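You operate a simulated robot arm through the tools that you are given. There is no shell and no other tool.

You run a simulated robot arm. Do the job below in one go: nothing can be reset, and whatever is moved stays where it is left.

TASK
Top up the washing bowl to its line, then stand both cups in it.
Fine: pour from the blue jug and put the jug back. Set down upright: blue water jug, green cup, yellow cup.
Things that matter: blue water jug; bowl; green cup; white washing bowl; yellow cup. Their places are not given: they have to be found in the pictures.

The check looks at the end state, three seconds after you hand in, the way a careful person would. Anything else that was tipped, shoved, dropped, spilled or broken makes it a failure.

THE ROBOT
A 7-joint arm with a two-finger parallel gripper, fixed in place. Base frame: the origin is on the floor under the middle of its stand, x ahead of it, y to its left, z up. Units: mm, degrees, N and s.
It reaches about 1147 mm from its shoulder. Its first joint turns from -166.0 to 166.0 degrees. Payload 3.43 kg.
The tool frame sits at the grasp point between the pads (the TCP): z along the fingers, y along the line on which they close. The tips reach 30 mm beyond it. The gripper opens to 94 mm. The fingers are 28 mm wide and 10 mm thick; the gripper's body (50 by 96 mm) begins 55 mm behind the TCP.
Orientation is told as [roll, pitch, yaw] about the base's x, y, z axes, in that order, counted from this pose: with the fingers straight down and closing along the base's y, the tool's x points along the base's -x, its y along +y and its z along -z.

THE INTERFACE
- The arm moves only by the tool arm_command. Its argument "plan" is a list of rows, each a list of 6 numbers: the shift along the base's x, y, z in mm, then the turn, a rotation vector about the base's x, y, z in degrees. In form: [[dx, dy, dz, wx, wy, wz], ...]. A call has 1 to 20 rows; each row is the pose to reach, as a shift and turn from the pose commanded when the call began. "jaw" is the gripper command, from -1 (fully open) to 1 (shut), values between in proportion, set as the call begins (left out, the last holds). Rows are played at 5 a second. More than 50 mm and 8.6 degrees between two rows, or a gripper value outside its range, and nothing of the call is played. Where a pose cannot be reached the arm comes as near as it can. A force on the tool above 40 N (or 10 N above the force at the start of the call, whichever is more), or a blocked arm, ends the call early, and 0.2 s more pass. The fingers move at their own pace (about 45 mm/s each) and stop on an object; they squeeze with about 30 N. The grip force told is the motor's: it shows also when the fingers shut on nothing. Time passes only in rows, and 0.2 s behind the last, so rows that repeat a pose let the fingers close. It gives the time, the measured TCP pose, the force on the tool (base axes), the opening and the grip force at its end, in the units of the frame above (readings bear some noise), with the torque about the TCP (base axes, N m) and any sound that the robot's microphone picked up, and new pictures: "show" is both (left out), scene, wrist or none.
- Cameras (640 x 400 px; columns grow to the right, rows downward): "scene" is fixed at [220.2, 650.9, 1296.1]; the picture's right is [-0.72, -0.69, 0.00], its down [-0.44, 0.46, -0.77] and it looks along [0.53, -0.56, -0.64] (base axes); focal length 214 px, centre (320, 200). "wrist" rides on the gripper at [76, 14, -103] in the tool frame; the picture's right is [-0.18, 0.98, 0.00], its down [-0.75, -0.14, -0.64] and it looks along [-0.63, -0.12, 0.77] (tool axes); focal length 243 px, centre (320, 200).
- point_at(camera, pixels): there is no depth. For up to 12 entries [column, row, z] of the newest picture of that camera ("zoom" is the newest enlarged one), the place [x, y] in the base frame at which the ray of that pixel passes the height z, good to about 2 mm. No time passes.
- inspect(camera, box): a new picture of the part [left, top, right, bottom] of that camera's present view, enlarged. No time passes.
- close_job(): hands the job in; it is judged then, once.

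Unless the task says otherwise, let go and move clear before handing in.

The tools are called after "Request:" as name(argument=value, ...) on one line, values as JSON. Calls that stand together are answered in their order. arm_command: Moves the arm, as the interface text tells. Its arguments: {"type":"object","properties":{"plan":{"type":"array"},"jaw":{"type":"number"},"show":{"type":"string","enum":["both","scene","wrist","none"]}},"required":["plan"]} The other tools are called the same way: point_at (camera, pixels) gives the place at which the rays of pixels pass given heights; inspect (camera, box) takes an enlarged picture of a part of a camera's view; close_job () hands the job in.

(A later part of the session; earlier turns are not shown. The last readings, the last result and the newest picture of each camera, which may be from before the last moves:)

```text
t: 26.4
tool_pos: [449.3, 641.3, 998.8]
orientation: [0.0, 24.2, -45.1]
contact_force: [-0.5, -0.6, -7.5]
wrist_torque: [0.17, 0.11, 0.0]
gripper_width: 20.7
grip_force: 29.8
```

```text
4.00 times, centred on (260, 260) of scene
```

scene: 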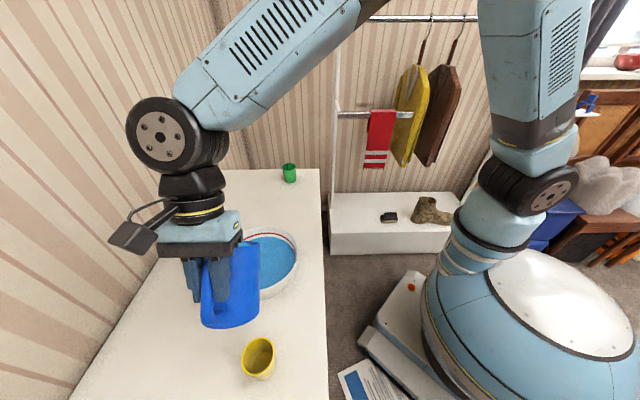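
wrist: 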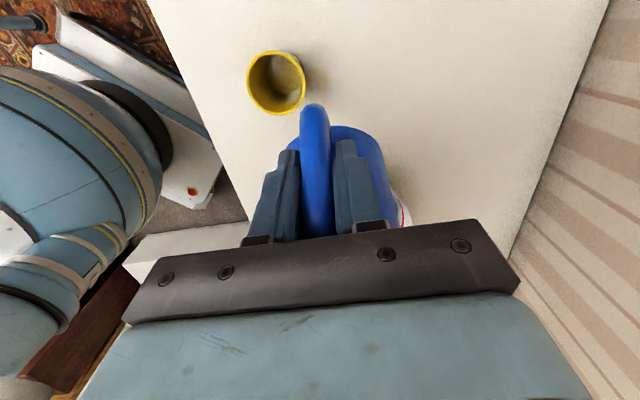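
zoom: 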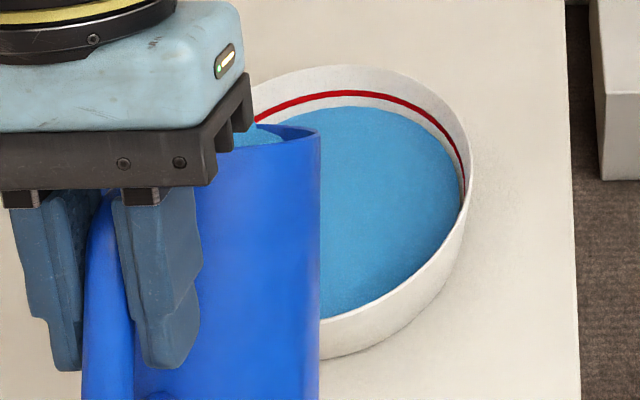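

The gap between red line and water at zoom column 350 looks a little smaller, at rows 93 and 107. I'll magnify the bowl's far inner wall to measure it precisely.

Request:
inspect(camera="scene", box=[264, 218, 304, 248])

Request:
arm_command(plan=[[0, 0, 0, 0, 0, 0], [0, 0, 0, 0, 0, 0], [0, 0, 0, 0, 0, 0], [0, 0, 0, 0, 0, 0], [0, 0, 0, 0, 0, 0]], show="scene")

Request:
inspect(camera="scene", box=[264, 218, 304, 248])

```text
13.33 times, centred on (284, 233) of scene
```

zoom: 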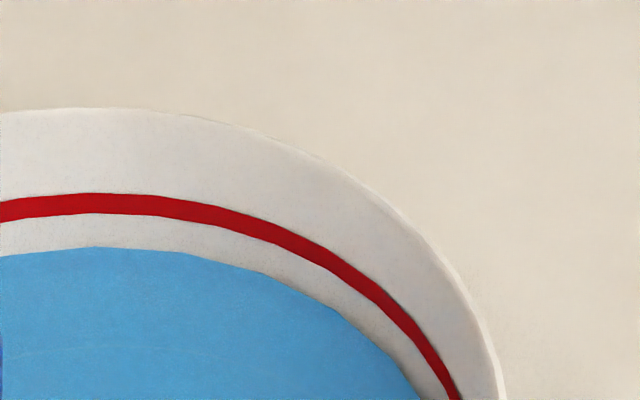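

```text
t: 27.6
tool_pos: [451.0, 641.6, 998.2]
orientation: [-0.1, 24.1, -45.0]
contact_force: [1.8, -0.2, -8.6]
wrist_torque: [0.14, 0.15, -0.01]
gripper_width: 20.4
grip_force: 30.6
```

scene: 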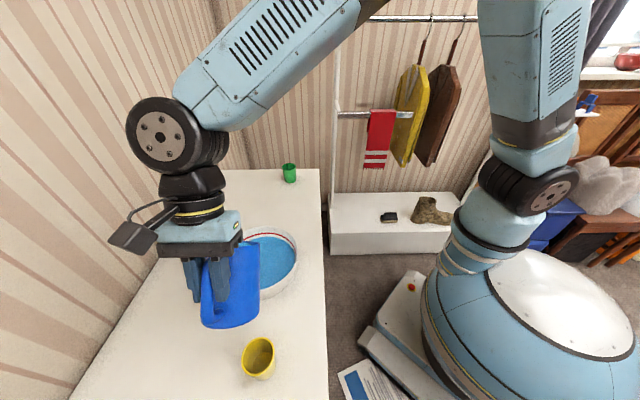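

```text
13.33 times, centred on (284, 233) of scene
```

zoom: 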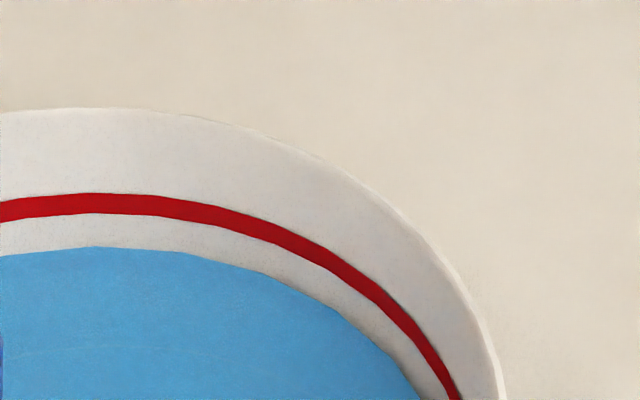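

The far-wall zoom at column 100 shows the red line at rows 193–214 and water at 247. That was unchanged over the last second, so flow has stopped at this tilt, with the level already a bit above where it began. I'll tilt to 48° and hold.

Request:
arm_command(plan=[[1.8, -1.8, 0.9, 1.41, 1.41, 0], [3.7, -3.7, 1.9, 2.83, 2.83, 0], [3.7, -3.7, 1.9, 2.83, 2.83, 0], [3.7, -3.7, 1.9, 2.83, 2.83, 0], [3.7, -3.7, 1.9, 2.83, 2.83, 0], [3.7, -3.7, 1.9, 2.83, 2.83, 0]], show="scene")

Request:
inspect(camera="scene", box=[264, 218, 304, 248])

Request:
inspect(camera="scene", box=[200, 210, 320, 310])

```text
t: 29.0
tool_pos: [453.8, 638.7, 999.9]
orientation: [0.0, 28.1, -45.0]
contact_force: [-0.5, 0.5, -5.5]
wrist_torque: [0.07, 0.1, -0.01]
gripper_width: 20.4
grip_force: 30.3
```

scene: 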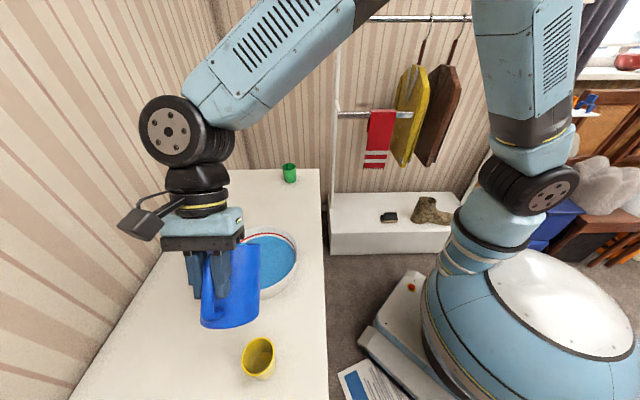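

```text
13.33 times, centred on (284, 233) of scene
```

zoom: 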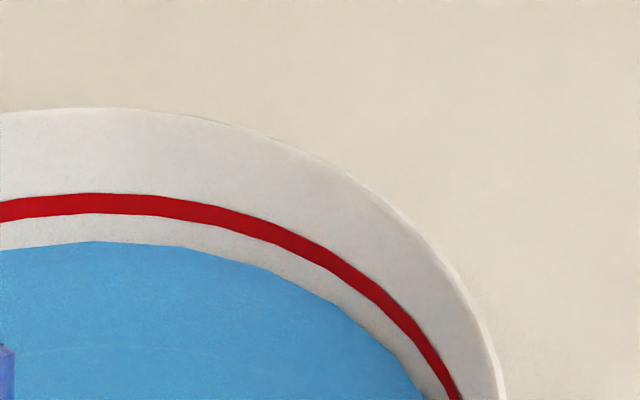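

```text
4.00 times, centred on (260, 260) of scene
```

zoom: 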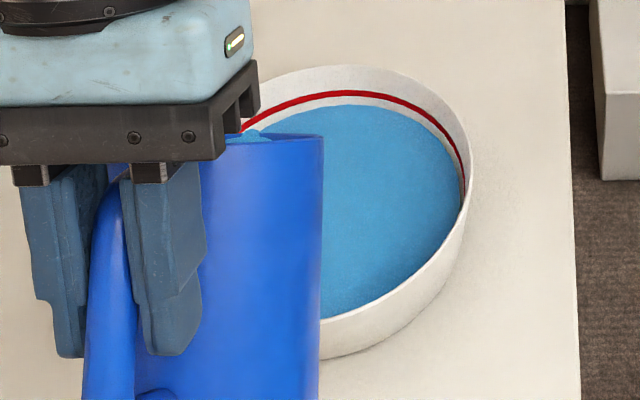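

Water rose from row 247 to 241, with the red line's centre at 203, so more pouring is needed. I'll tilt on slowly to 54°.

Request:
arm_command(plan=[[1.0, -1.0, 0.3, 0.71, 0.71, 0], [2.05, -2.05, 0.6, 1.41, 1.41, 0], [4.1, -4.1, 1.1, 2.83, 2.83, 0], [5.2, -5.2, 1.3, 3.54, 3.54, 0], [6.4, -6.4, 1.4, 4.24, 4.24, 0], [6.4, -6.4, 1.4, 4.24, 4.24, 0], [6.4, -6.4, 1.4, 4.24, 4.24, 0], [6.4, -6.4, 1.4, 4.24, 4.24, 0]], show="scene")

Request:
inspect(camera="scene", box=[264, 218, 304, 248])

Request:
inspect(camera="scene", box=[200, 210, 320, 310])

```text
t: 30.8
tool_pos: [460.2, 631.4, 1001.0]
orientation: [0.0, 34.0, -45.0]
contact_force: [-0.1, -0.1, -4.6]
wrist_torque: [0.06, 0.05, -0.01]
gripper_width: 20.7
grip_force: 29.7
```

scene: 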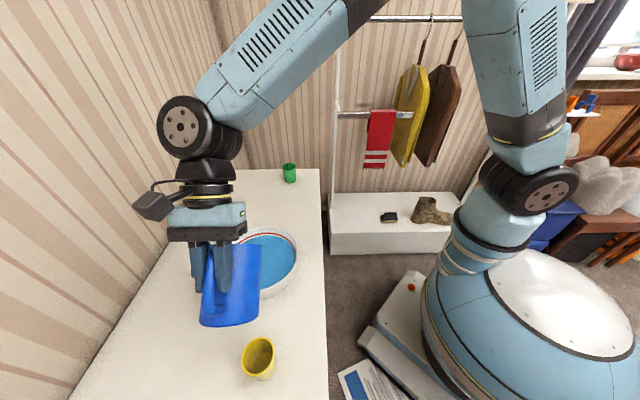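

```text
13.33 times, centred on (284, 233) of scene
```

zoom: 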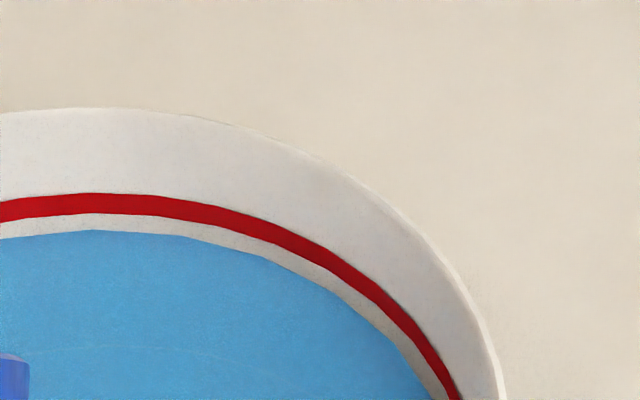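

```text
4.00 times, centred on (260, 260) of scene
```

zoom: 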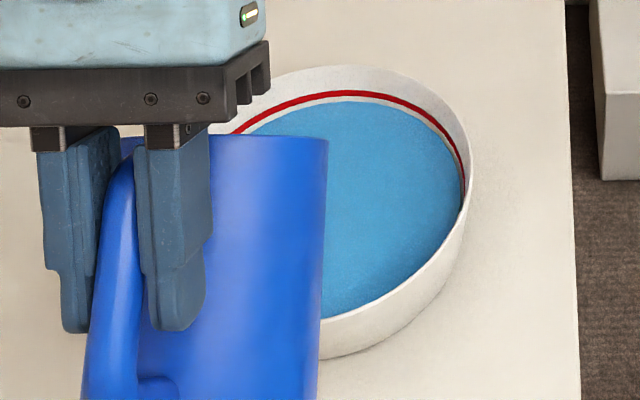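

Water is now at row 230 in the far-wall zoom against the line centre at 203, and the weight is about 4.6 N. I'll go to 58° slowly.

Request:
arm_command(plan=[[1.2, -1.2, 0, 0.71, 0.71, 0], [2.3, -2.3, 0, 1.41, 1.41, 0], [3.5, -3.5, -0.1, 2.12, 2.12, 0], [4.7, -4.7, -0.2, 2.83, 2.83, 0], [4.7, -4.7, -0.2, 2.83, 2.83, 0], [4.7, -4.7, -0.2, 2.83, 2.83, 0], [4.7, -4.7, -0.2, 2.83, 2.83, 0]], show="scene")

Request:
inspect(camera="scene", box=[264, 218, 304, 248])

```text
t: 32.4
tool_pos: [466.0, 627.8, 1001.5]
orientation: [-0.1, 38.1, -45.0]
contact_force: [0.2, -0.7, -4.0]
wrist_torque: [0.05, 0.0, 0.0]
gripper_width: 20.5
grip_force: 30.0
```

scene: 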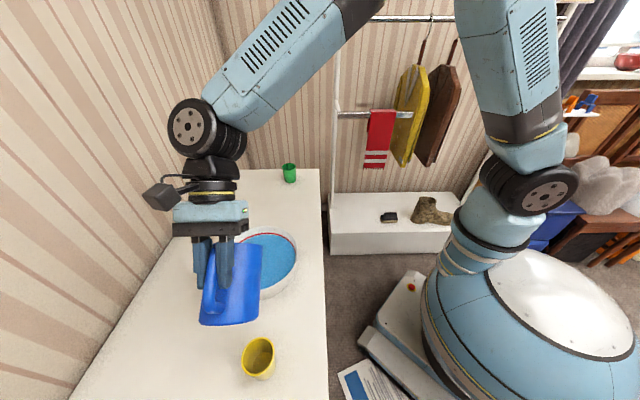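

```text
13.33 times, centred on (284, 233) of scene
```

zoom: 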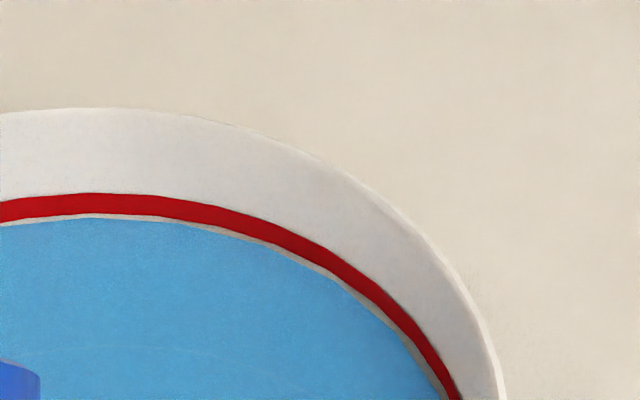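

Water is at row 218, just 4 px under the red line's lower edge at 214. I'll hold to see whether it's still flowing before the last small tilt.

Request:
arm_command(plan=[[0, 0, 0, 0, 0, 0], [0, 0, 0, 0, 0, 0], [0, 0, 0, 0, 0, 0], [0, 0, 0, 0, 0, 0]], show="scene")

Request:
inspect(camera="scene", box=[264, 218, 304, 248])

```text
t: 33.4
tool_pos: [465.2, 627.0, 1001.3]
orientation: [-0.1, 38.2, -44.9]
contact_force: [-0.3, -0.2, -5.0]
wrist_torque: [0.03, 0.05, 0.03]
gripper_width: 20.3
grip_force: 29.8
```

scene: 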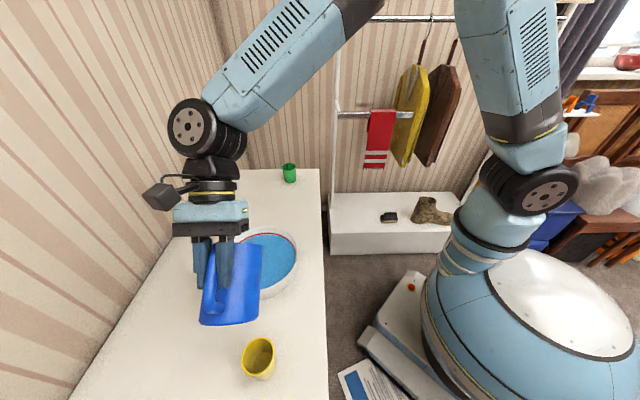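

```text
13.33 times, centred on (284, 233) of scene
```

zoom: 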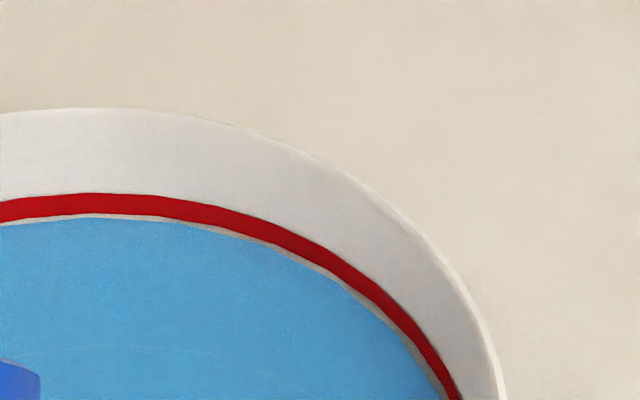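

Flow has stopped at row 218, and each degree of tilt has raised the level about 3 px. I'll add 3° to bring the water onto the line.

Request:
arm_command(plan=[[1.3, -1.3, -0.2, 0.71, 0.71, 0], [2.55, -2.55, -0.4, 1.41, 1.41, 0], [3.8, -3.8, -0.6, 2.12, 2.12, 0], [3.8, -3.8, -0.6, 2.12, 2.12, 0], [3.8, -3.8, -0.6, 2.12, 2.12, 0], [3.8, -3.8, -0.6, 2.12, 2.12, 0], [3.8, -3.8, -0.6, 2.12, 2.12, 0]], show="scene")

Request:
inspect(camera="scene", box=[264, 218, 304, 248])

```text
t: 35.0
tool_pos: [468.4, 623.6, 1000.9]
orientation: [0.0, 41.0, -45.1]
contact_force: [0.2, -0.4, -3.1]
wrist_torque: [0.02, 0.0, -0.01]
gripper_width: 20.6
grip_force: 29.9
```

scene: 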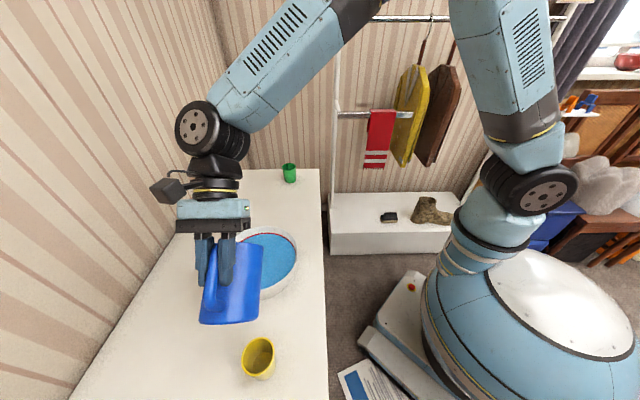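

```text
13.33 times, centred on (284, 233) of scene
```

zoom: 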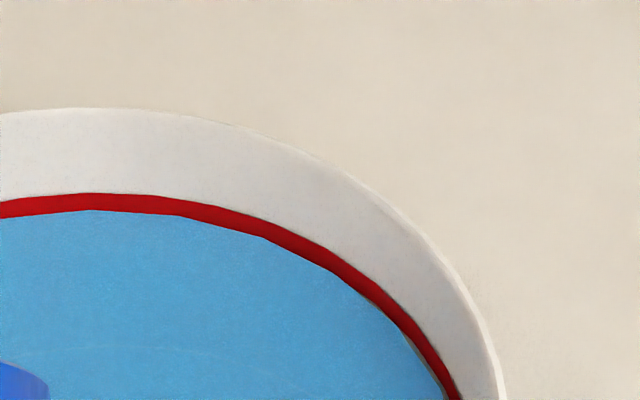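

The water at row 209 now overlaps the lower quarter of the red line (193–214). One more degree will put it close to the line's centre, and then I'll right the jug.

Request:
arm_command(plan=[[0.8, -0.8, -0.2, 0.42, 0.42, 0], [1.5, -1.5, -0.4, 0.85, 0.85, 0], [1.5, -1.5, -0.4, 0.85, 0.85, 0], [1.5, -1.5, -0.4, 0.85, 0.85, 0], [1.5, -1.5, -0.4, 0.85, 0.85, 0]], show="scene")

Request:
inspect(camera="scene", box=[264, 218, 304, 248])

```text
t: 36.2
tool_pos: [470.4, 621.0, 1001.2]
orientation: [0.0, 42.3, -45.0]
contact_force: [0.4, -0.2, -3.5]
wrist_torque: [0.02, 0.0, -0.04]
gripper_width: 20.5
grip_force: 29.8
```

scene: 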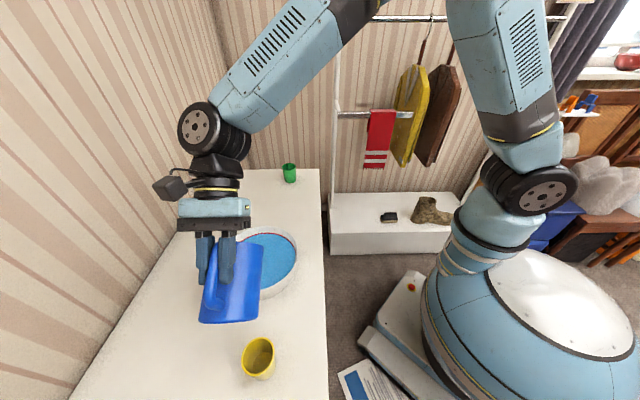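

```text
13.33 times, centred on (284, 233) of scene
```

zoom: 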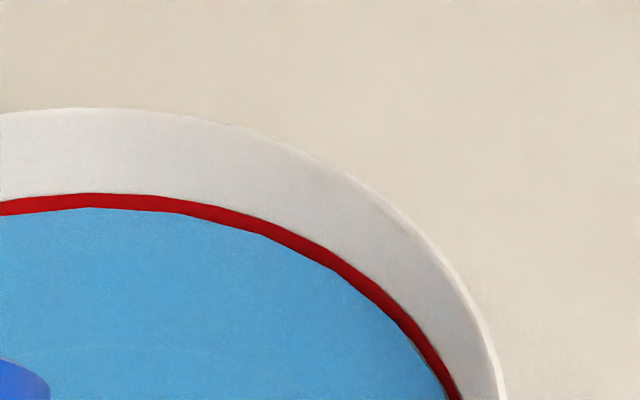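

The water edge now sits at row 207, within the red band (193–214) and about on its centre. I'll right the jug slowly along the same path, keeping its spout over the bowl until it's upright.

Request:
arm_command(plan=[[-4.2, 4.2, 0.8, -2.26, -2.26, 0], [-7.8, 7.8, 1.2, -4.38, -4.38, 0], [-12.4, 12.4, 0.9, -7.21, -7.21, 0], [-16.5, 16.5, -0.2, -10.04, -10.04, 0], [-20.2, 20.2, -2.1, -12.87, -12.87, 0], [-23.3, 23.3, -5, -15.7, -15.7, 0], [-26.2, 26.2, -8.8, -18.53, -18.53, 0], [-28.4, 28.4, -13.2, -21.35, -21.35, 0], [-30.1, 30.1, -18.6, -24.18, -24.18, 0], [-31.3, 31.3, -24.6, -27.01, -27.01, 0], [-32, 32, -31.4, -29.84, -29.84, 0], [-32.1, 32.1, -39, -32.67, -32.67, 0], [-31.7, 31.7, -47.1, -35.5, -35.5, 0], [-30.9, 30.9, -56, -38.33, -38.33, 0], [-29.5, 29.5, -63.3, -41.15, -41.15, 0], [-27.6, 27.6, -70.2, -43.98, -43.98, 0], [-27.6, 27.6, -70.2, -43.98, -43.98, 0]])

```text
t: 39.8
tool_pos: [442.9, 651.3, 929.6]
orientation: [0.1, -20.0, -44.9]
contact_force: [-1.1, 0.2, -3.1]
wrist_torque: [0.16, 0.16, 0.05]
gripper_width: 20.4
grip_force: 29.6
```

scene: 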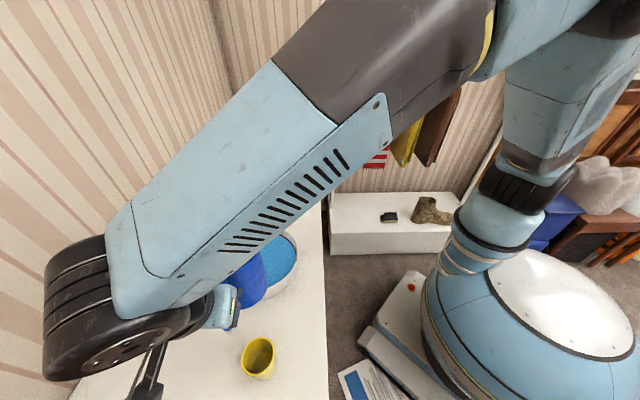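
wrist: 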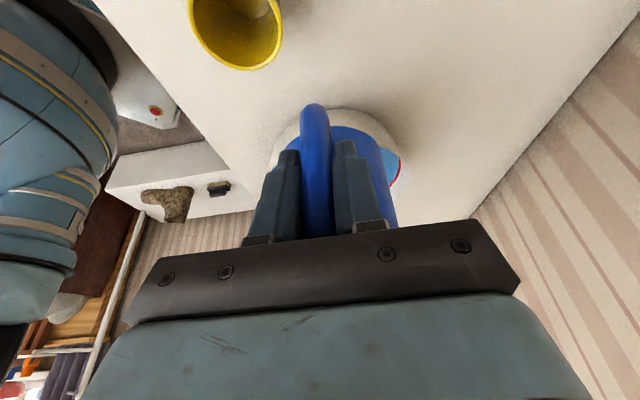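

The jug is upright again and its weight fell from 7.4 to about 3.2 N. I'll carry it back along the reverse path to above its original spot and begin lowering it.

Request:
arm_command(plan=[[4.5, -5.5, 0, 0, 0, 0], [13.5, -15.5, 0, 0, 0, 0], [28.5, -32.5, 0, 0, 0, 0], [48.5, -55.5, 0, 0, 0, 0], [68.5, -78.5, 0, 0, 0, 0], [88.5, -101.5, 0, 0, 0, 0], [108.5, -124.5, 0, 0, 0, 0], [128.5, -147.5, 0, 0, 0, 0], [148.5, -170.5, 0, 0, 0, 0], [168.5, -194.5, 0, 0, 0, 0], [188.5, -216.5, 0, 0, 0, 0], [206.5, -236.5, 0, 0, 0, 0], [220.5, -252.5, 0, 0, 0, 0], [227.5, -260.5, -5, 0, 0, 0], [230.5, -264.5, -18, 0, 0, 0], [230.5, -264.5, -38, 0, 0, 0], [230.5, -264.5, -58, 0, 0, 0], [230.5, -264.5, -76, 0, 0, 0], [230.5, -264.5, -88, 0, 0, 0], [230.5, -264.5, -92, 0, 0, 0]])

Request:
inspect(camera="scene", box=[240, 150, 320, 230])

```text
t: 44.0
tool_pos: [672.2, 384.2, 837.6]
orientation: [0.0, -20.0, -45.0]
contact_force: [-0.3, -0.6, -3.7]
wrist_torque: [0.18, 0.16, 0.04]
gripper_width: 20.5
grip_force: 29.9
```

scene: 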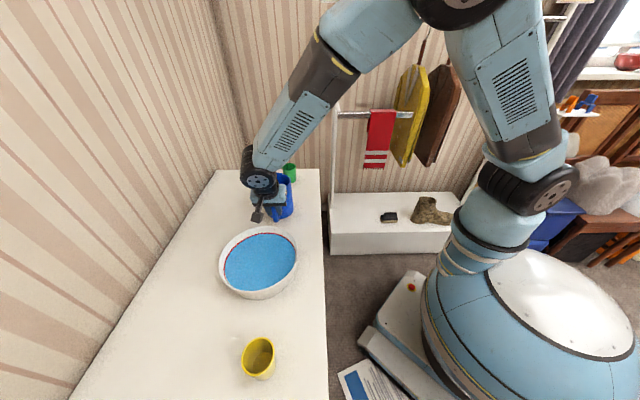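
wrist: 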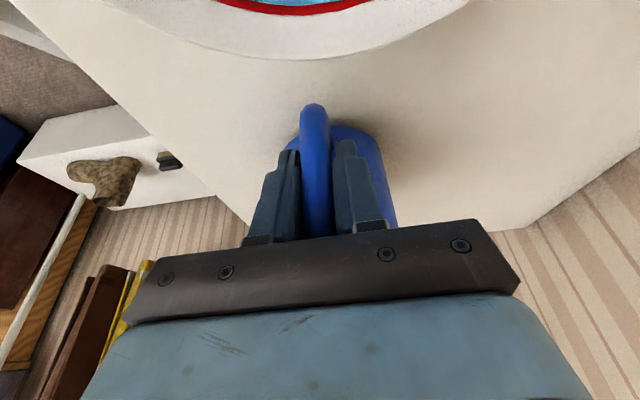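

```text
5.00 times, centred on (280, 190) of scene
```

zoom: 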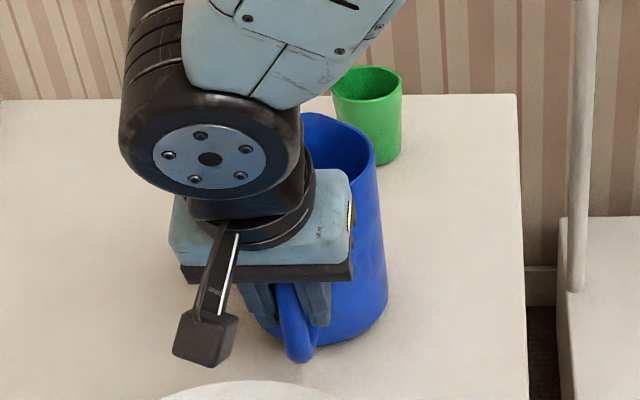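

The jug hangs 13 mm above its original set-down height. I'll lower it slowly to exactly where it stood and check the contact force.

Request:
arm_command(plan=[[0, 0, -3, 0, 0, 0], [0, 0, -6, 0, 0, 0], [0, 0, -9, 0, 0, 0], [0, 0, -11, 0, 0, 0], [0, 0, -12, 0, 0, 0], [0, 0, -13, 0, 0, 0], [0, 0, -13, 0, 0, 0]], show="scene")

```text
t: 45.6
tool_pos: [673.0, 386.9, 825.6]
orientation: [0.1, -19.8, -45.0]
contact_force: [-2.7, 6.5, 16.9]
wrist_torque: [-0.37, -0.24, 0.01]
gripper_width: 20.4
grip_force: 30.1
```

scene: 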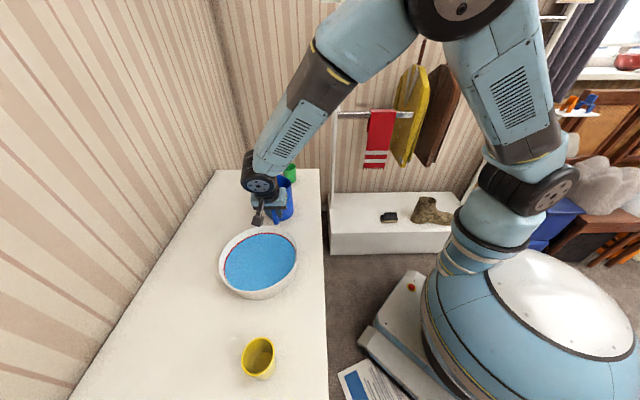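

The tool reads +17 N, so the jug is down and being pressed lightly. I'll ease up about 1 mm to relieve that before opening.

Request:
arm_command(plan=[[0, 0, 0.5, 0, 0, 0], [0, 0, 1.0, 0, 0, 0], [0, 0, 1.0, 0, 0, 0]], show="none")

```text
t: 46.4
tool_pos: [670.7, 384.7, 825.7]
orientation: [0.0, -19.9, -45.0]
contact_force: [0.4, 3.5, 10.9]
wrist_torque: [-0.27, -0.18, 0.05]
gripper_width: 20.7
grip_force: 29.8
```

Request:
arm_command(plan=[[0, 0, 0.5, 0, 0, 0], [0, 0, 1.0, 0, 0, 0], [0, 0, 1.5, 0, 0, 0], [0, 0, 1.5, 0, 0, 0]], show="wrist")

Request:
inspect(camera="wrist", box=[240, 70, 420, 250])

```text
t: 47.4
tool_pos: [672.6, 385.1, 828.1]
orientation: [-0.1, -19.9, -45.0]
contact_force: [-0.3, -0.6, -2.5]
wrist_torque: [0.11, 0.17, 0.01]
gripper_width: 20.4
grip_force: 30.4
```

wrist: 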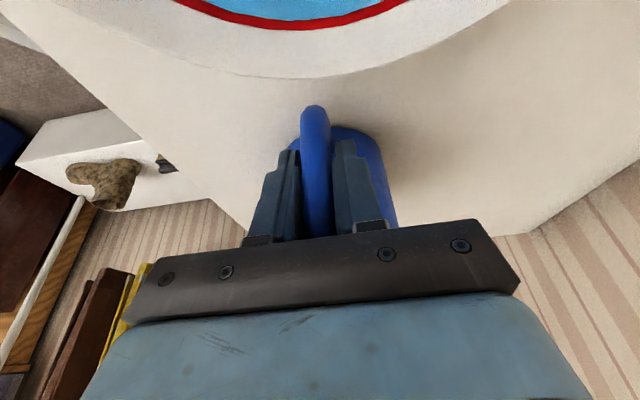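

```text
2.22 times, centred on (330, 160) of wrist
```

zoom: 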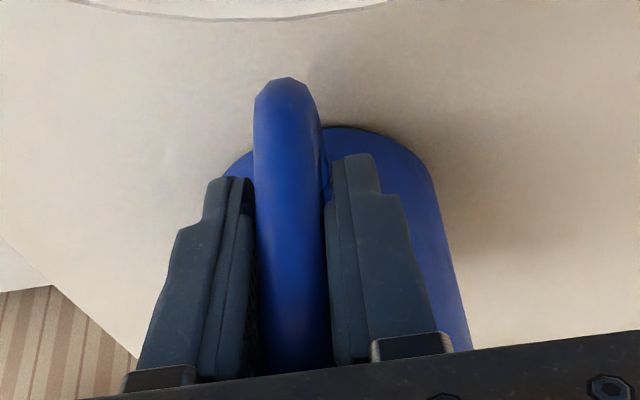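

The force is now -2.5 N, so I went a hair too far and the jug is almost hanging. I'll lower 0.8 mm and then open gently.

Request:
arm_command(plan=[[0, 0, -0.4, 0, 0, 0], [0, 0, -0.8, 0, 0, 0], [0, 0, -0.8, 0, 0, 0]], show="none")

Request:
arm_command(plan=[[0, 0, 0, 0, 0, 0], [0, 0, 0, 0, 0, 0], [0, 0, 0, 0, 0, 0]], jaw=0.4)

```text
t: 48.2
tool_pos: [673.7, 385.0, 826.0]
orientation: [0.0, -19.9, -44.9]
contact_force: [0.0, 0.5, -4.3]
wrist_torque: [0.14, 0.19, -0.03]
gripper_width: 20.6
grip_force: 29.4
```

```text
t: 49.0
tool_pos: [673.5, 384.7, 826.1]
orientation: [-0.1, -19.9, -45.0]
contact_force: [-0.3, -0.5, -0.1]
wrist_torque: [0.0, 0.01, -0.01]
gripper_width: 28.1
grip_force: 0.1
```

scene: 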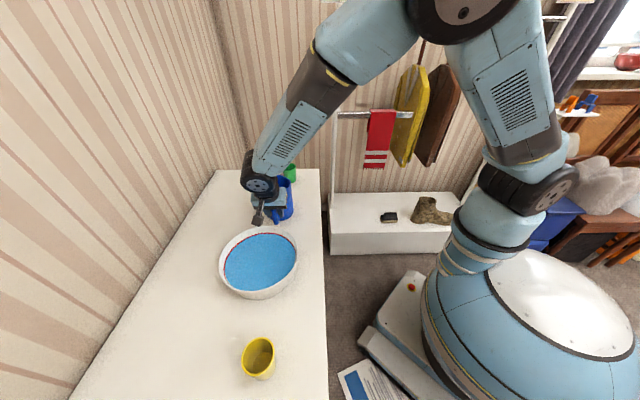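
wrist: 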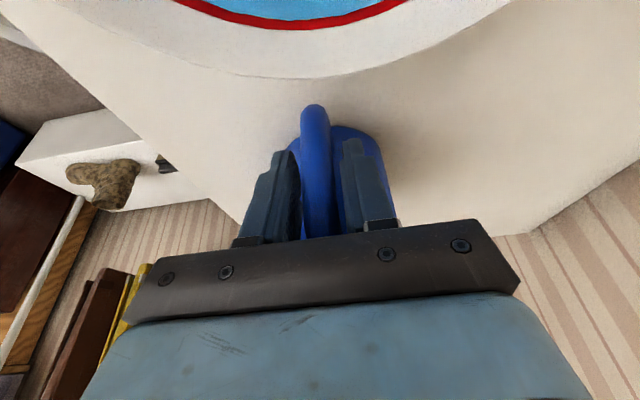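

The jug is released (force ~0, opening 28 mm) and standing in place. I'll open fully and back out upward along the approach path.

Request:
arm_command(plan=[[0, 0, 0, 0, 0, 0], [0, 0, 0, 0, 0, 0], [0, 0, 0, 0, 0, 0], [0, 0, 5, 0, 0, 0], [-5, 5, 30, 0, 0, 0], [-12, 12, 60, 0, 0, 0], [-18, 18, 95, 0, 0, 0], [-24, 24, 130, 0, 0, 0], [-30, 30, 165, 0, 0, 0], [-40, 40, 200, 0, 0, 0]], jaw=-1)

Request:
inspect(camera="wrist", box=[240, 0, 400, 220])

Request:
inspect(camera="scene", box=[205, 150, 325, 310])

```text
t: 51.2
tool_pos: [632.4, 424.0, 1024.8]
orientation: [-0.2, -19.9, -45.0]
contact_force: [-0.3, 0.4, 0.3]
wrist_torque: [-0.01, 0.04, -0.03]
gripper_width: 94.0
grip_force: 0.0
```

scene: 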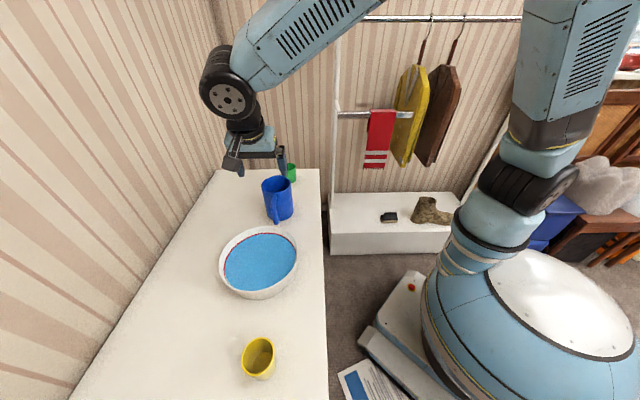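
wrist: 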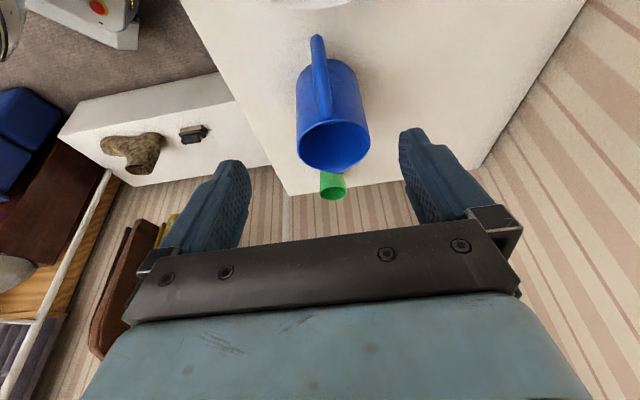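

```text
1.82 times, centred on (320, 110) of wrist
```

zoom: 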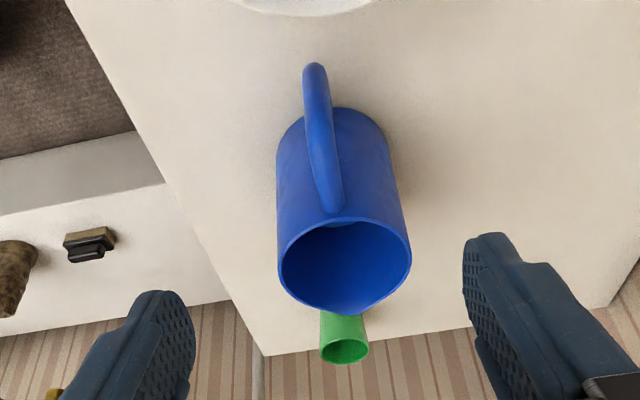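

```text
2.50 times, centred on (265, 230) of scene
```

zoom: 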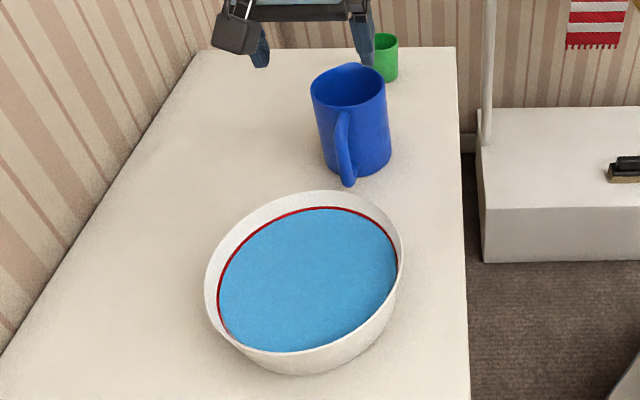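

The jug is upright in its place, the counter is dry, and the bowl's water sits at the red line. Next I'll straighten the fingers to vertical and move above the jug toward the green cup to locate it precisely.

Request:
arm_command(plan=[[25, -30, 0, 2.36, 2.36, 0], [50, -60, 0, 4.71, 4.71, 0], [75, -90, 0, 7.07, 7.07, 0], [100, -120, 0, 9.43, 9.43, 0], [125, -150, 0, 11.79, 11.79, 0], [148, -180, 0, 14.14, 14.14, 0], [148, -180, 0, 14.14, 14.14, 0]])

Request:
inspect(camera="wrist", box=[250, 50, 410, 230])

```text
t: 52.8
tool_pos: [780.4, 243.1, 1025.9]
orientation: [0.0, 0.1, -44.9]
contact_force: [-0.1, 0.9, 0.3]
wrist_torque: [0.0, -0.01, 0.02]
gripper_width: 93.8
grip_force: 0.0
```

scene: 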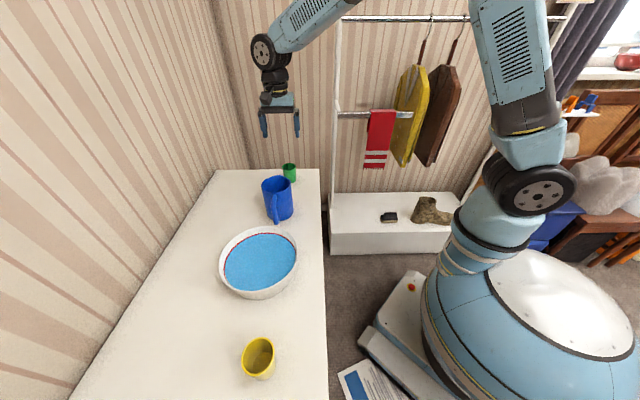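
wrist: 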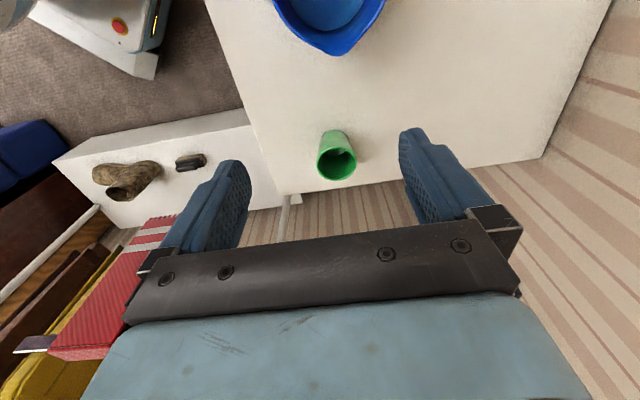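

```text
2.22 times, centred on (330, 140) of wrist
```

zoom: 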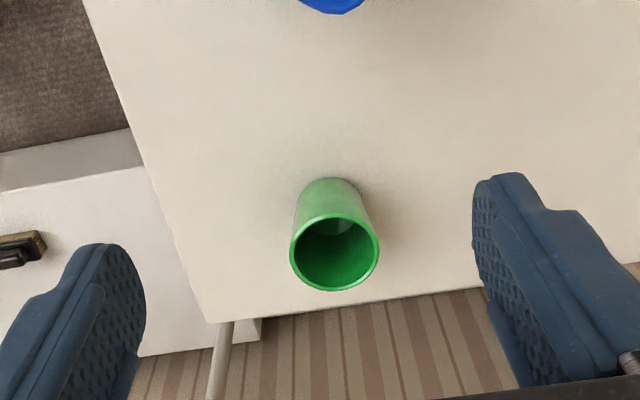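

The green cup's rim centre is near wrist pixel (336.8,163.4). I'll compute its ray along with the table contact at its base, and compare with the scene ray.

Request:
point_at(camera="wrist", pixels=[[336.8, 163.4, 800], [336.8, 163.4, 810], [336.8, 163.4, 820], [316.5, 163.4, 812], [357, 163.4, 812], [334.5, 130.1, 725], [336.8, 145.8, 812], [336.8, 181, 812]])

Request:
inspect(camera="scene", box=[270, 155, 310, 195])

```text
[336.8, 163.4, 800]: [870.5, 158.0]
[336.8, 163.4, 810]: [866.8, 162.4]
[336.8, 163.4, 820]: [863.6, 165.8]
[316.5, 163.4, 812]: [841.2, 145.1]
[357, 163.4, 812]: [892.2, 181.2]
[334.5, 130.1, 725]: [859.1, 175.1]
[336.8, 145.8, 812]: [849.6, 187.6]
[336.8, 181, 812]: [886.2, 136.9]
```

```text
10.00 times, centred on (290, 175) of scene
```

zoom: 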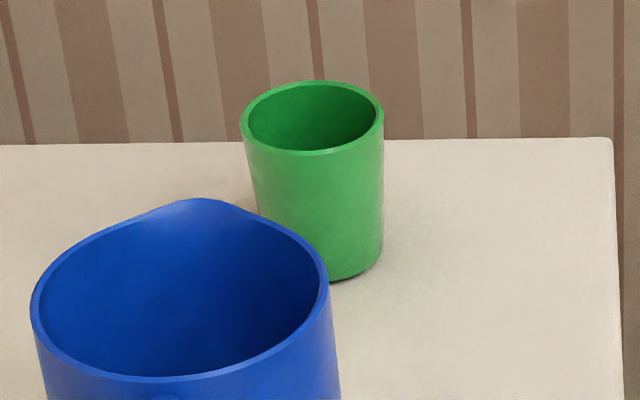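

The rays meet at a rim height of about 815 with centre near (865,164). The counter corner shows in both views (wrist (279,195), scene (319.2,168.8)), so I'll use it to settle the table height.

Request:
point_at(camera="wrist", pixels=[[279.1, 194.9, 720], [279.1, 194.9, 740], [279.1, 194.9, 760], [336.8, 163.4, 815], [334.5, 130.1, 740]])

Request:
point_at(camera="scene", pixels=[[319.2, 168.8, 720], [319.2, 168.8, 740], [319.2, 168.8, 760], [289.2, 166.7, 805], [289.2, 166.7, 815], [289.2, 166.7, 825], [257.8, 356.4, 812], [258.5, 263, 787]])

```text
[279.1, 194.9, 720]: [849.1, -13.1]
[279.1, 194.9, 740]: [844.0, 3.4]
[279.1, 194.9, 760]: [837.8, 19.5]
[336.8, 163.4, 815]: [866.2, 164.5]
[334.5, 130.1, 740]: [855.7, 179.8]
```

```text
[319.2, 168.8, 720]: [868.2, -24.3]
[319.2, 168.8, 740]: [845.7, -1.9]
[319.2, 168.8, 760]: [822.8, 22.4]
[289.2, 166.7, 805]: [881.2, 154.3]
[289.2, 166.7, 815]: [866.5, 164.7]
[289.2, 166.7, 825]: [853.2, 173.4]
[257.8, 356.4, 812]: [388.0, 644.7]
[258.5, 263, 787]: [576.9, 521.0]
```

The rays give the rim at z=815 centred at (866.3,164.6), and the counter at z≈742, so the cup is about 73 mm tall and 62 mm wide. I'll move above it, stopping with the fingertips well over the rim to check alignment.

Request:
arm_command(plan=[[21, -20, -20, 0, 0, 0], [42, -40, -45, 0, 0, 0], [64, -60, -75, 0, 0, 0], [85.2, -80, -105, 0, 0, 0], [85.2, -80, -120, 0, 0, 0], [85.2, -80, -125, 0, 0, 0]])

Request:
inspect(camera="wrist", box=[220, 60, 430, 250])

```text
t: 54.2
tool_pos: [867.4, 166.0, 900.9]
orientation: [0.0, 0.2, -44.9]
contact_force: [0.0, -0.6, 0.1]
wrist_torque: [-0.01, 0.0, -0.02]
gripper_width: 94.0
grip_force: 0.2
```

scene: 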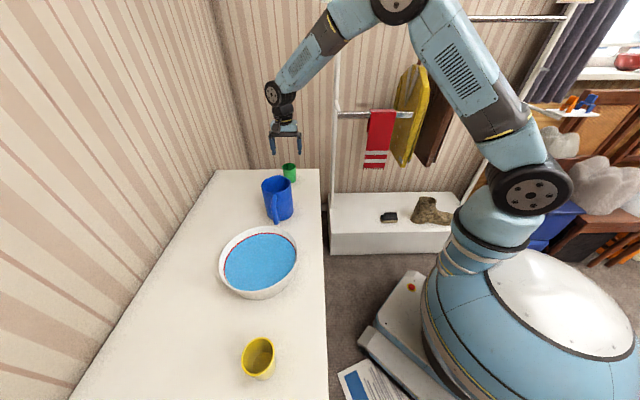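
wrist: 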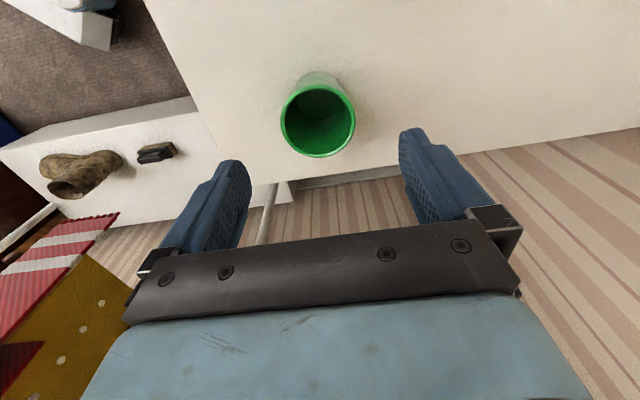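

```text
2.11 times, centred on (325, 155) of wrist
```

zoom: 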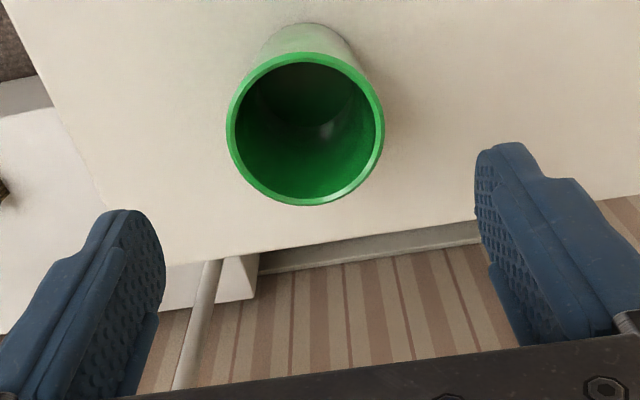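

I'll check the rim centre from this closer view, at wrist pixel (318.1,121.4).

Request:
point_at(camera="wrist", pixels=[[318.1, 121.4, 810], [318.1, 121.4, 815], [318.1, 121.4, 820], [280.4, 121.4, 815], [355.8, 121.4, 815], [318.1, 85, 815], [318.1, 157.8, 815]])

```text
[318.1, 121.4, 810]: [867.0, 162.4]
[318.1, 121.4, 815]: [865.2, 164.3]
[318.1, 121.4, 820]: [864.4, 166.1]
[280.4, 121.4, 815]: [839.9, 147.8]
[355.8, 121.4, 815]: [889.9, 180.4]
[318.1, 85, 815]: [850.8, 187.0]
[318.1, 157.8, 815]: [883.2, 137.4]
```

The rim centre is confirmed at (865.2,164.3). I'll descend straight down with open fingers to just below the rim.

Request:
arm_command(plan=[[-0.4, -0.1, -20, 0, 0, 0], [-0.8, -0.2, -40, 0, 0, 0], [-0.8, -0.2, -60, 0, 0, 0], [-0.8, -0.2, -80, 0, 0, 0], [-0.8, -0.2, -92, 0, 0, 0], [-0.8, -0.2, -98, 0, 0, 0], [-0.8, -0.2, -98, 0, 0, 0]])

Request:
inspect(camera="wrist", box=[220, 80, 430, 250])

```text
t: 55.8
tool_pos: [865.6, 165.2, 803.3]
orientation: [0.0, 0.1, -45.0]
contact_force: [-0.2, 0.2, 0.4]
wrist_torque: [-0.02, 0.01, 0.01]
gripper_width: 93.6
grip_force: 0.1
```

scene: 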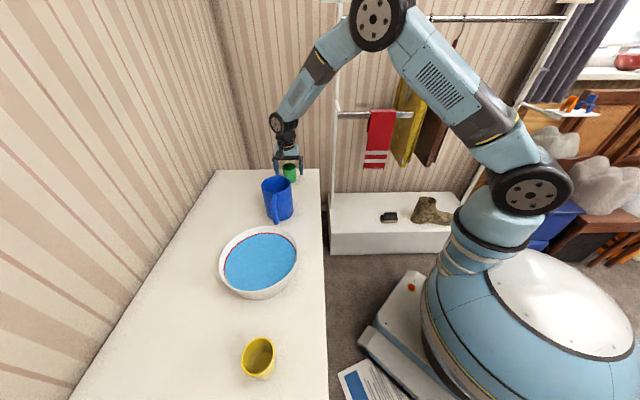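
wrist: 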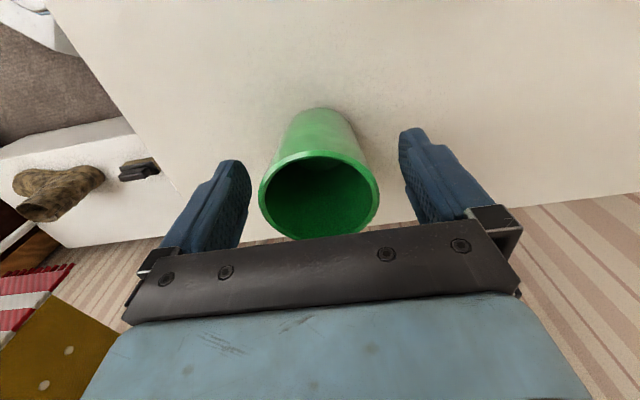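

```text
2.35 times, centred on (325, 165) of wrist
```

zoom: 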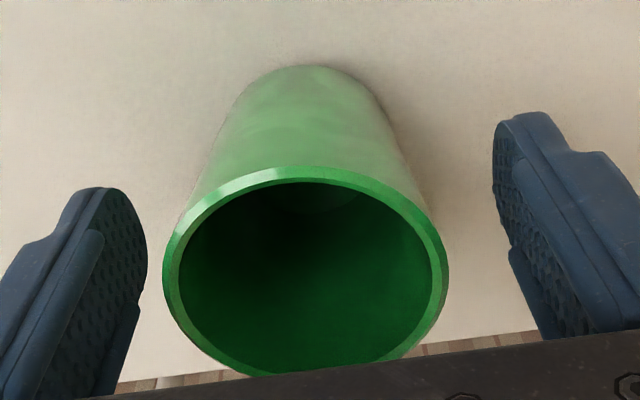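

The cup sits centred between the open fingers, with its rim centre at zoom column 306 against a tool centre of 308. I'll close on it.

Request:
arm_command(plan=[[0, 0, 0, 0, 0, 0], [0, 0, 0, 0, 0, 0], [0, 0, 0, 0, 0, 0], [0, 0, 0, 0, 0, 0], [0, 0, 0, 0, 0, 0]], jaw=1)

```text
t: 57.0
tool_pos: [866.6, 165.4, 803.6]
orientation: [-0.1, 0.1, -44.9]
contact_force: [0.1, -0.1, 0.1]
wrist_torque: [0.0, -0.03, -0.01]
gripper_width: 60.8
grip_force: 30.0
```

scene: 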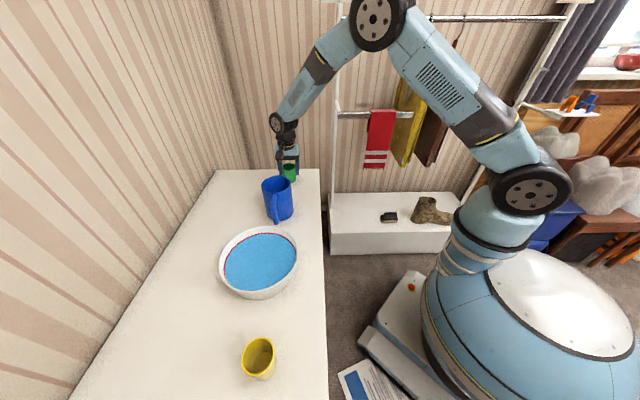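
wrist: 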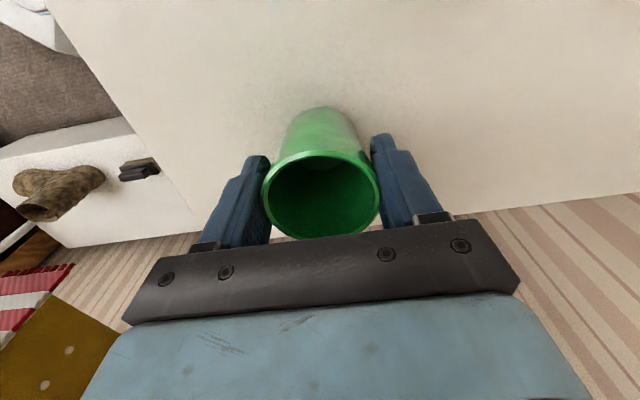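

The cup is held at 60.8 mm and 30 N. The bowl is unobstructed in the scene view right now, so before moving I'll measure its rim carefully for the placing positions.

Request:
inspect(camera="scene", box=[210, 217, 310, 307])

```text
4.44 times, centred on (260, 262) of scene
```

zoom: 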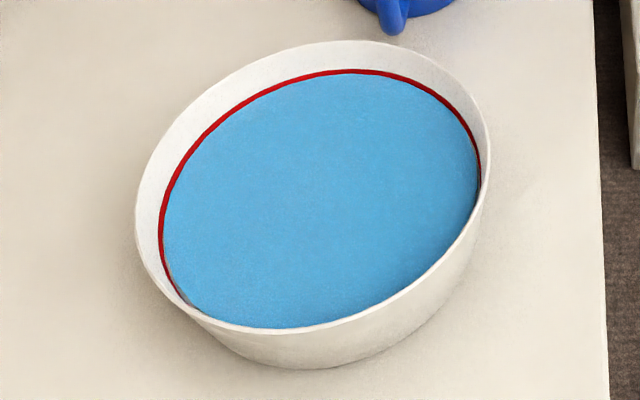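

I'll convert eight points around the rim's edge in this zoom at a few candidate rim heights, to fit the circle.

Request:
point_at(camera="zoom", pixels=[[136, 215, 810], [490, 150, 810], [355, 40, 810], [275, 331, 810], [200, 105, 810], [440, 68, 810], [425, 262, 810], [175, 298, 810], [160, 235, 790], [481, 175, 790], [355, 70, 790], [275, 327, 790]])

```text
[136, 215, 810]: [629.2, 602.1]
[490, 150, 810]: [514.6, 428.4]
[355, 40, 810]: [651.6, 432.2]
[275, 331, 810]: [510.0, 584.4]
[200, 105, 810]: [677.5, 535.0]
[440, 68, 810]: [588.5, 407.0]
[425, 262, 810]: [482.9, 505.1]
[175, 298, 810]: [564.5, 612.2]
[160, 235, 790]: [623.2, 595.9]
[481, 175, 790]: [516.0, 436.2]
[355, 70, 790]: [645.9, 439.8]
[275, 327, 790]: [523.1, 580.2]
```

The fit gives a bowl rim centre near (581,509) (u≈-50, w≈771), radius about 103 and rim z≈811. I'll lift the green cup well clear of the jug rim (870) and carry it to above the bowl's jug-side half.

Request:
arm_command(plan=[[0, 0, 10, 0, 0, 0], [0, 0, 35, 0, 0, 0], [0, 0, 70, 0, 0, 0], [0, 0, 105, 0, 0, 0], [0, 0, 140, 0, 0, 0], [0, 0, 170, 0, 0, 0], [0, 0, 190, 0, 0, 0], [-8, 10, 198, 0, 0, 0], [-25, 31, 200, 0, 0, 0], [-48, 59, 200, 0, 0, 0], [-72, 89, 200, 0, 0, 0], [-98, 121, 200, 0, 0, 0], [-124, 153, 200, 0, 0, 0], [-150, 185, 200, 0, 0, 0], [-176, 217, 200, 0, 0, 0], [-202, 249, 200, 0, 0, 0], [-225, 278, 200, 0, 0, 0], [-244, 301, 200, 0, 0, 0], [-256, 316, 200, 0, 0, 0], [-259.5, 320, 200, 0, 0, 0]])

Request:
inspect(camera="wrist", box=[220, 50, 430, 250])

```text
t: 61.2
tool_pos: [606.2, 484.1, 1003.3]
orientation: [0.0, 0.1, -45.1]
contact_force: [0.7, 0.2, -1.1]
wrist_torque: [0.02, 0.04, -0.01]
gripper_width: 60.8
grip_force: 30.2
```

scene: 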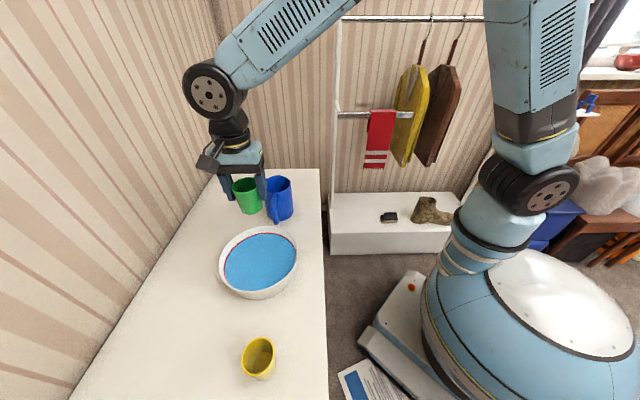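
wrist: 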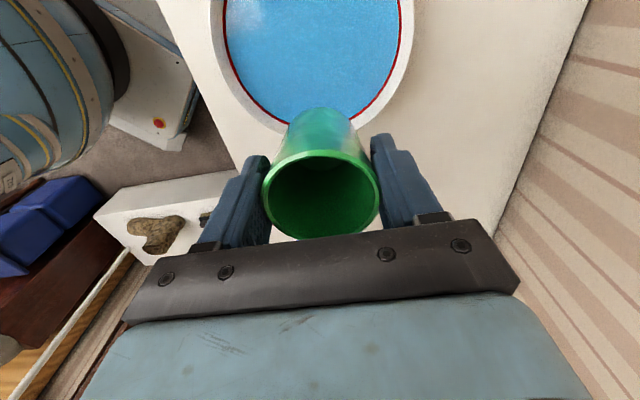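

```text
2.00 times, centred on (325, 150) of wrist
```

zoom: 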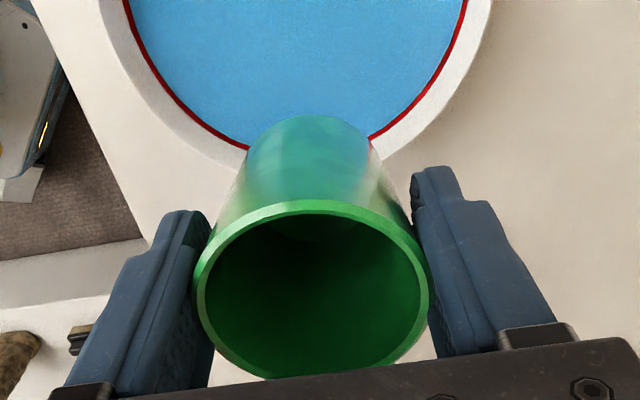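

The bowl shows behind the cup in the wrist view, with rim edges near columns 209 and 414. I'll use these to double-check the bowl centre in the direction the fingers close.

Request:
point_at(camera="wrist", pixels=[[209.5, 15, 811], [414, 15, 811], [217, 60, 811], [404, 60, 811], [235, 95, 811], [385, 95, 811], [265, 124, 811]])

Request:
inspect(camera="wrist", box=[190, 0, 440, 150])

```text
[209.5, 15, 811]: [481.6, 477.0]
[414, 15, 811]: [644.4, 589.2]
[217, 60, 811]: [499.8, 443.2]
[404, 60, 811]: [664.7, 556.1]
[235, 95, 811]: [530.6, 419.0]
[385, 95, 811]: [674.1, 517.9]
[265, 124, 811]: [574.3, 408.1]
```

```text
2.56 times, centred on (315, 75) of wrist
```

zoom: 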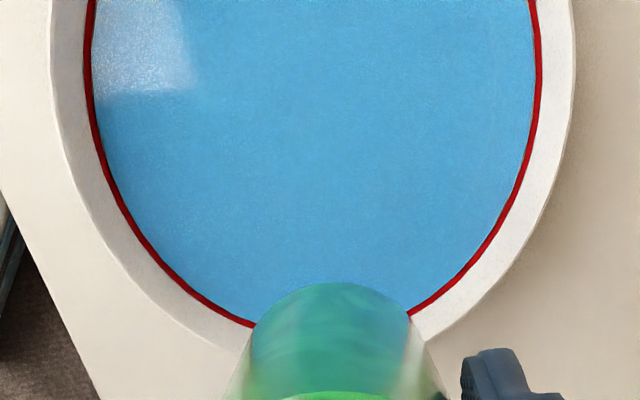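

Request:
point_at(camera="zoom", pixels=[[52, 60, 811], [62, 150, 811], [100, 240, 811], [150, 292, 811], [200, 328, 811], [574, 60, 811], [562, 150, 811], [520, 240, 811], [480, 290, 811], [430, 335, 811], [91, 60, 795], [540, 60, 795]])

```text
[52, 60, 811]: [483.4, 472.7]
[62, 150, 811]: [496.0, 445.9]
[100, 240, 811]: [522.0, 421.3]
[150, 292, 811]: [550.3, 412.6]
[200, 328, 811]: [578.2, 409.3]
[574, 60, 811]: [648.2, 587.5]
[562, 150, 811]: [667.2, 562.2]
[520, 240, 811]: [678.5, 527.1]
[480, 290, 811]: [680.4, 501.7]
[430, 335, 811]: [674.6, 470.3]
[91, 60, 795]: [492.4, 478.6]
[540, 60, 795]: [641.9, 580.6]
```

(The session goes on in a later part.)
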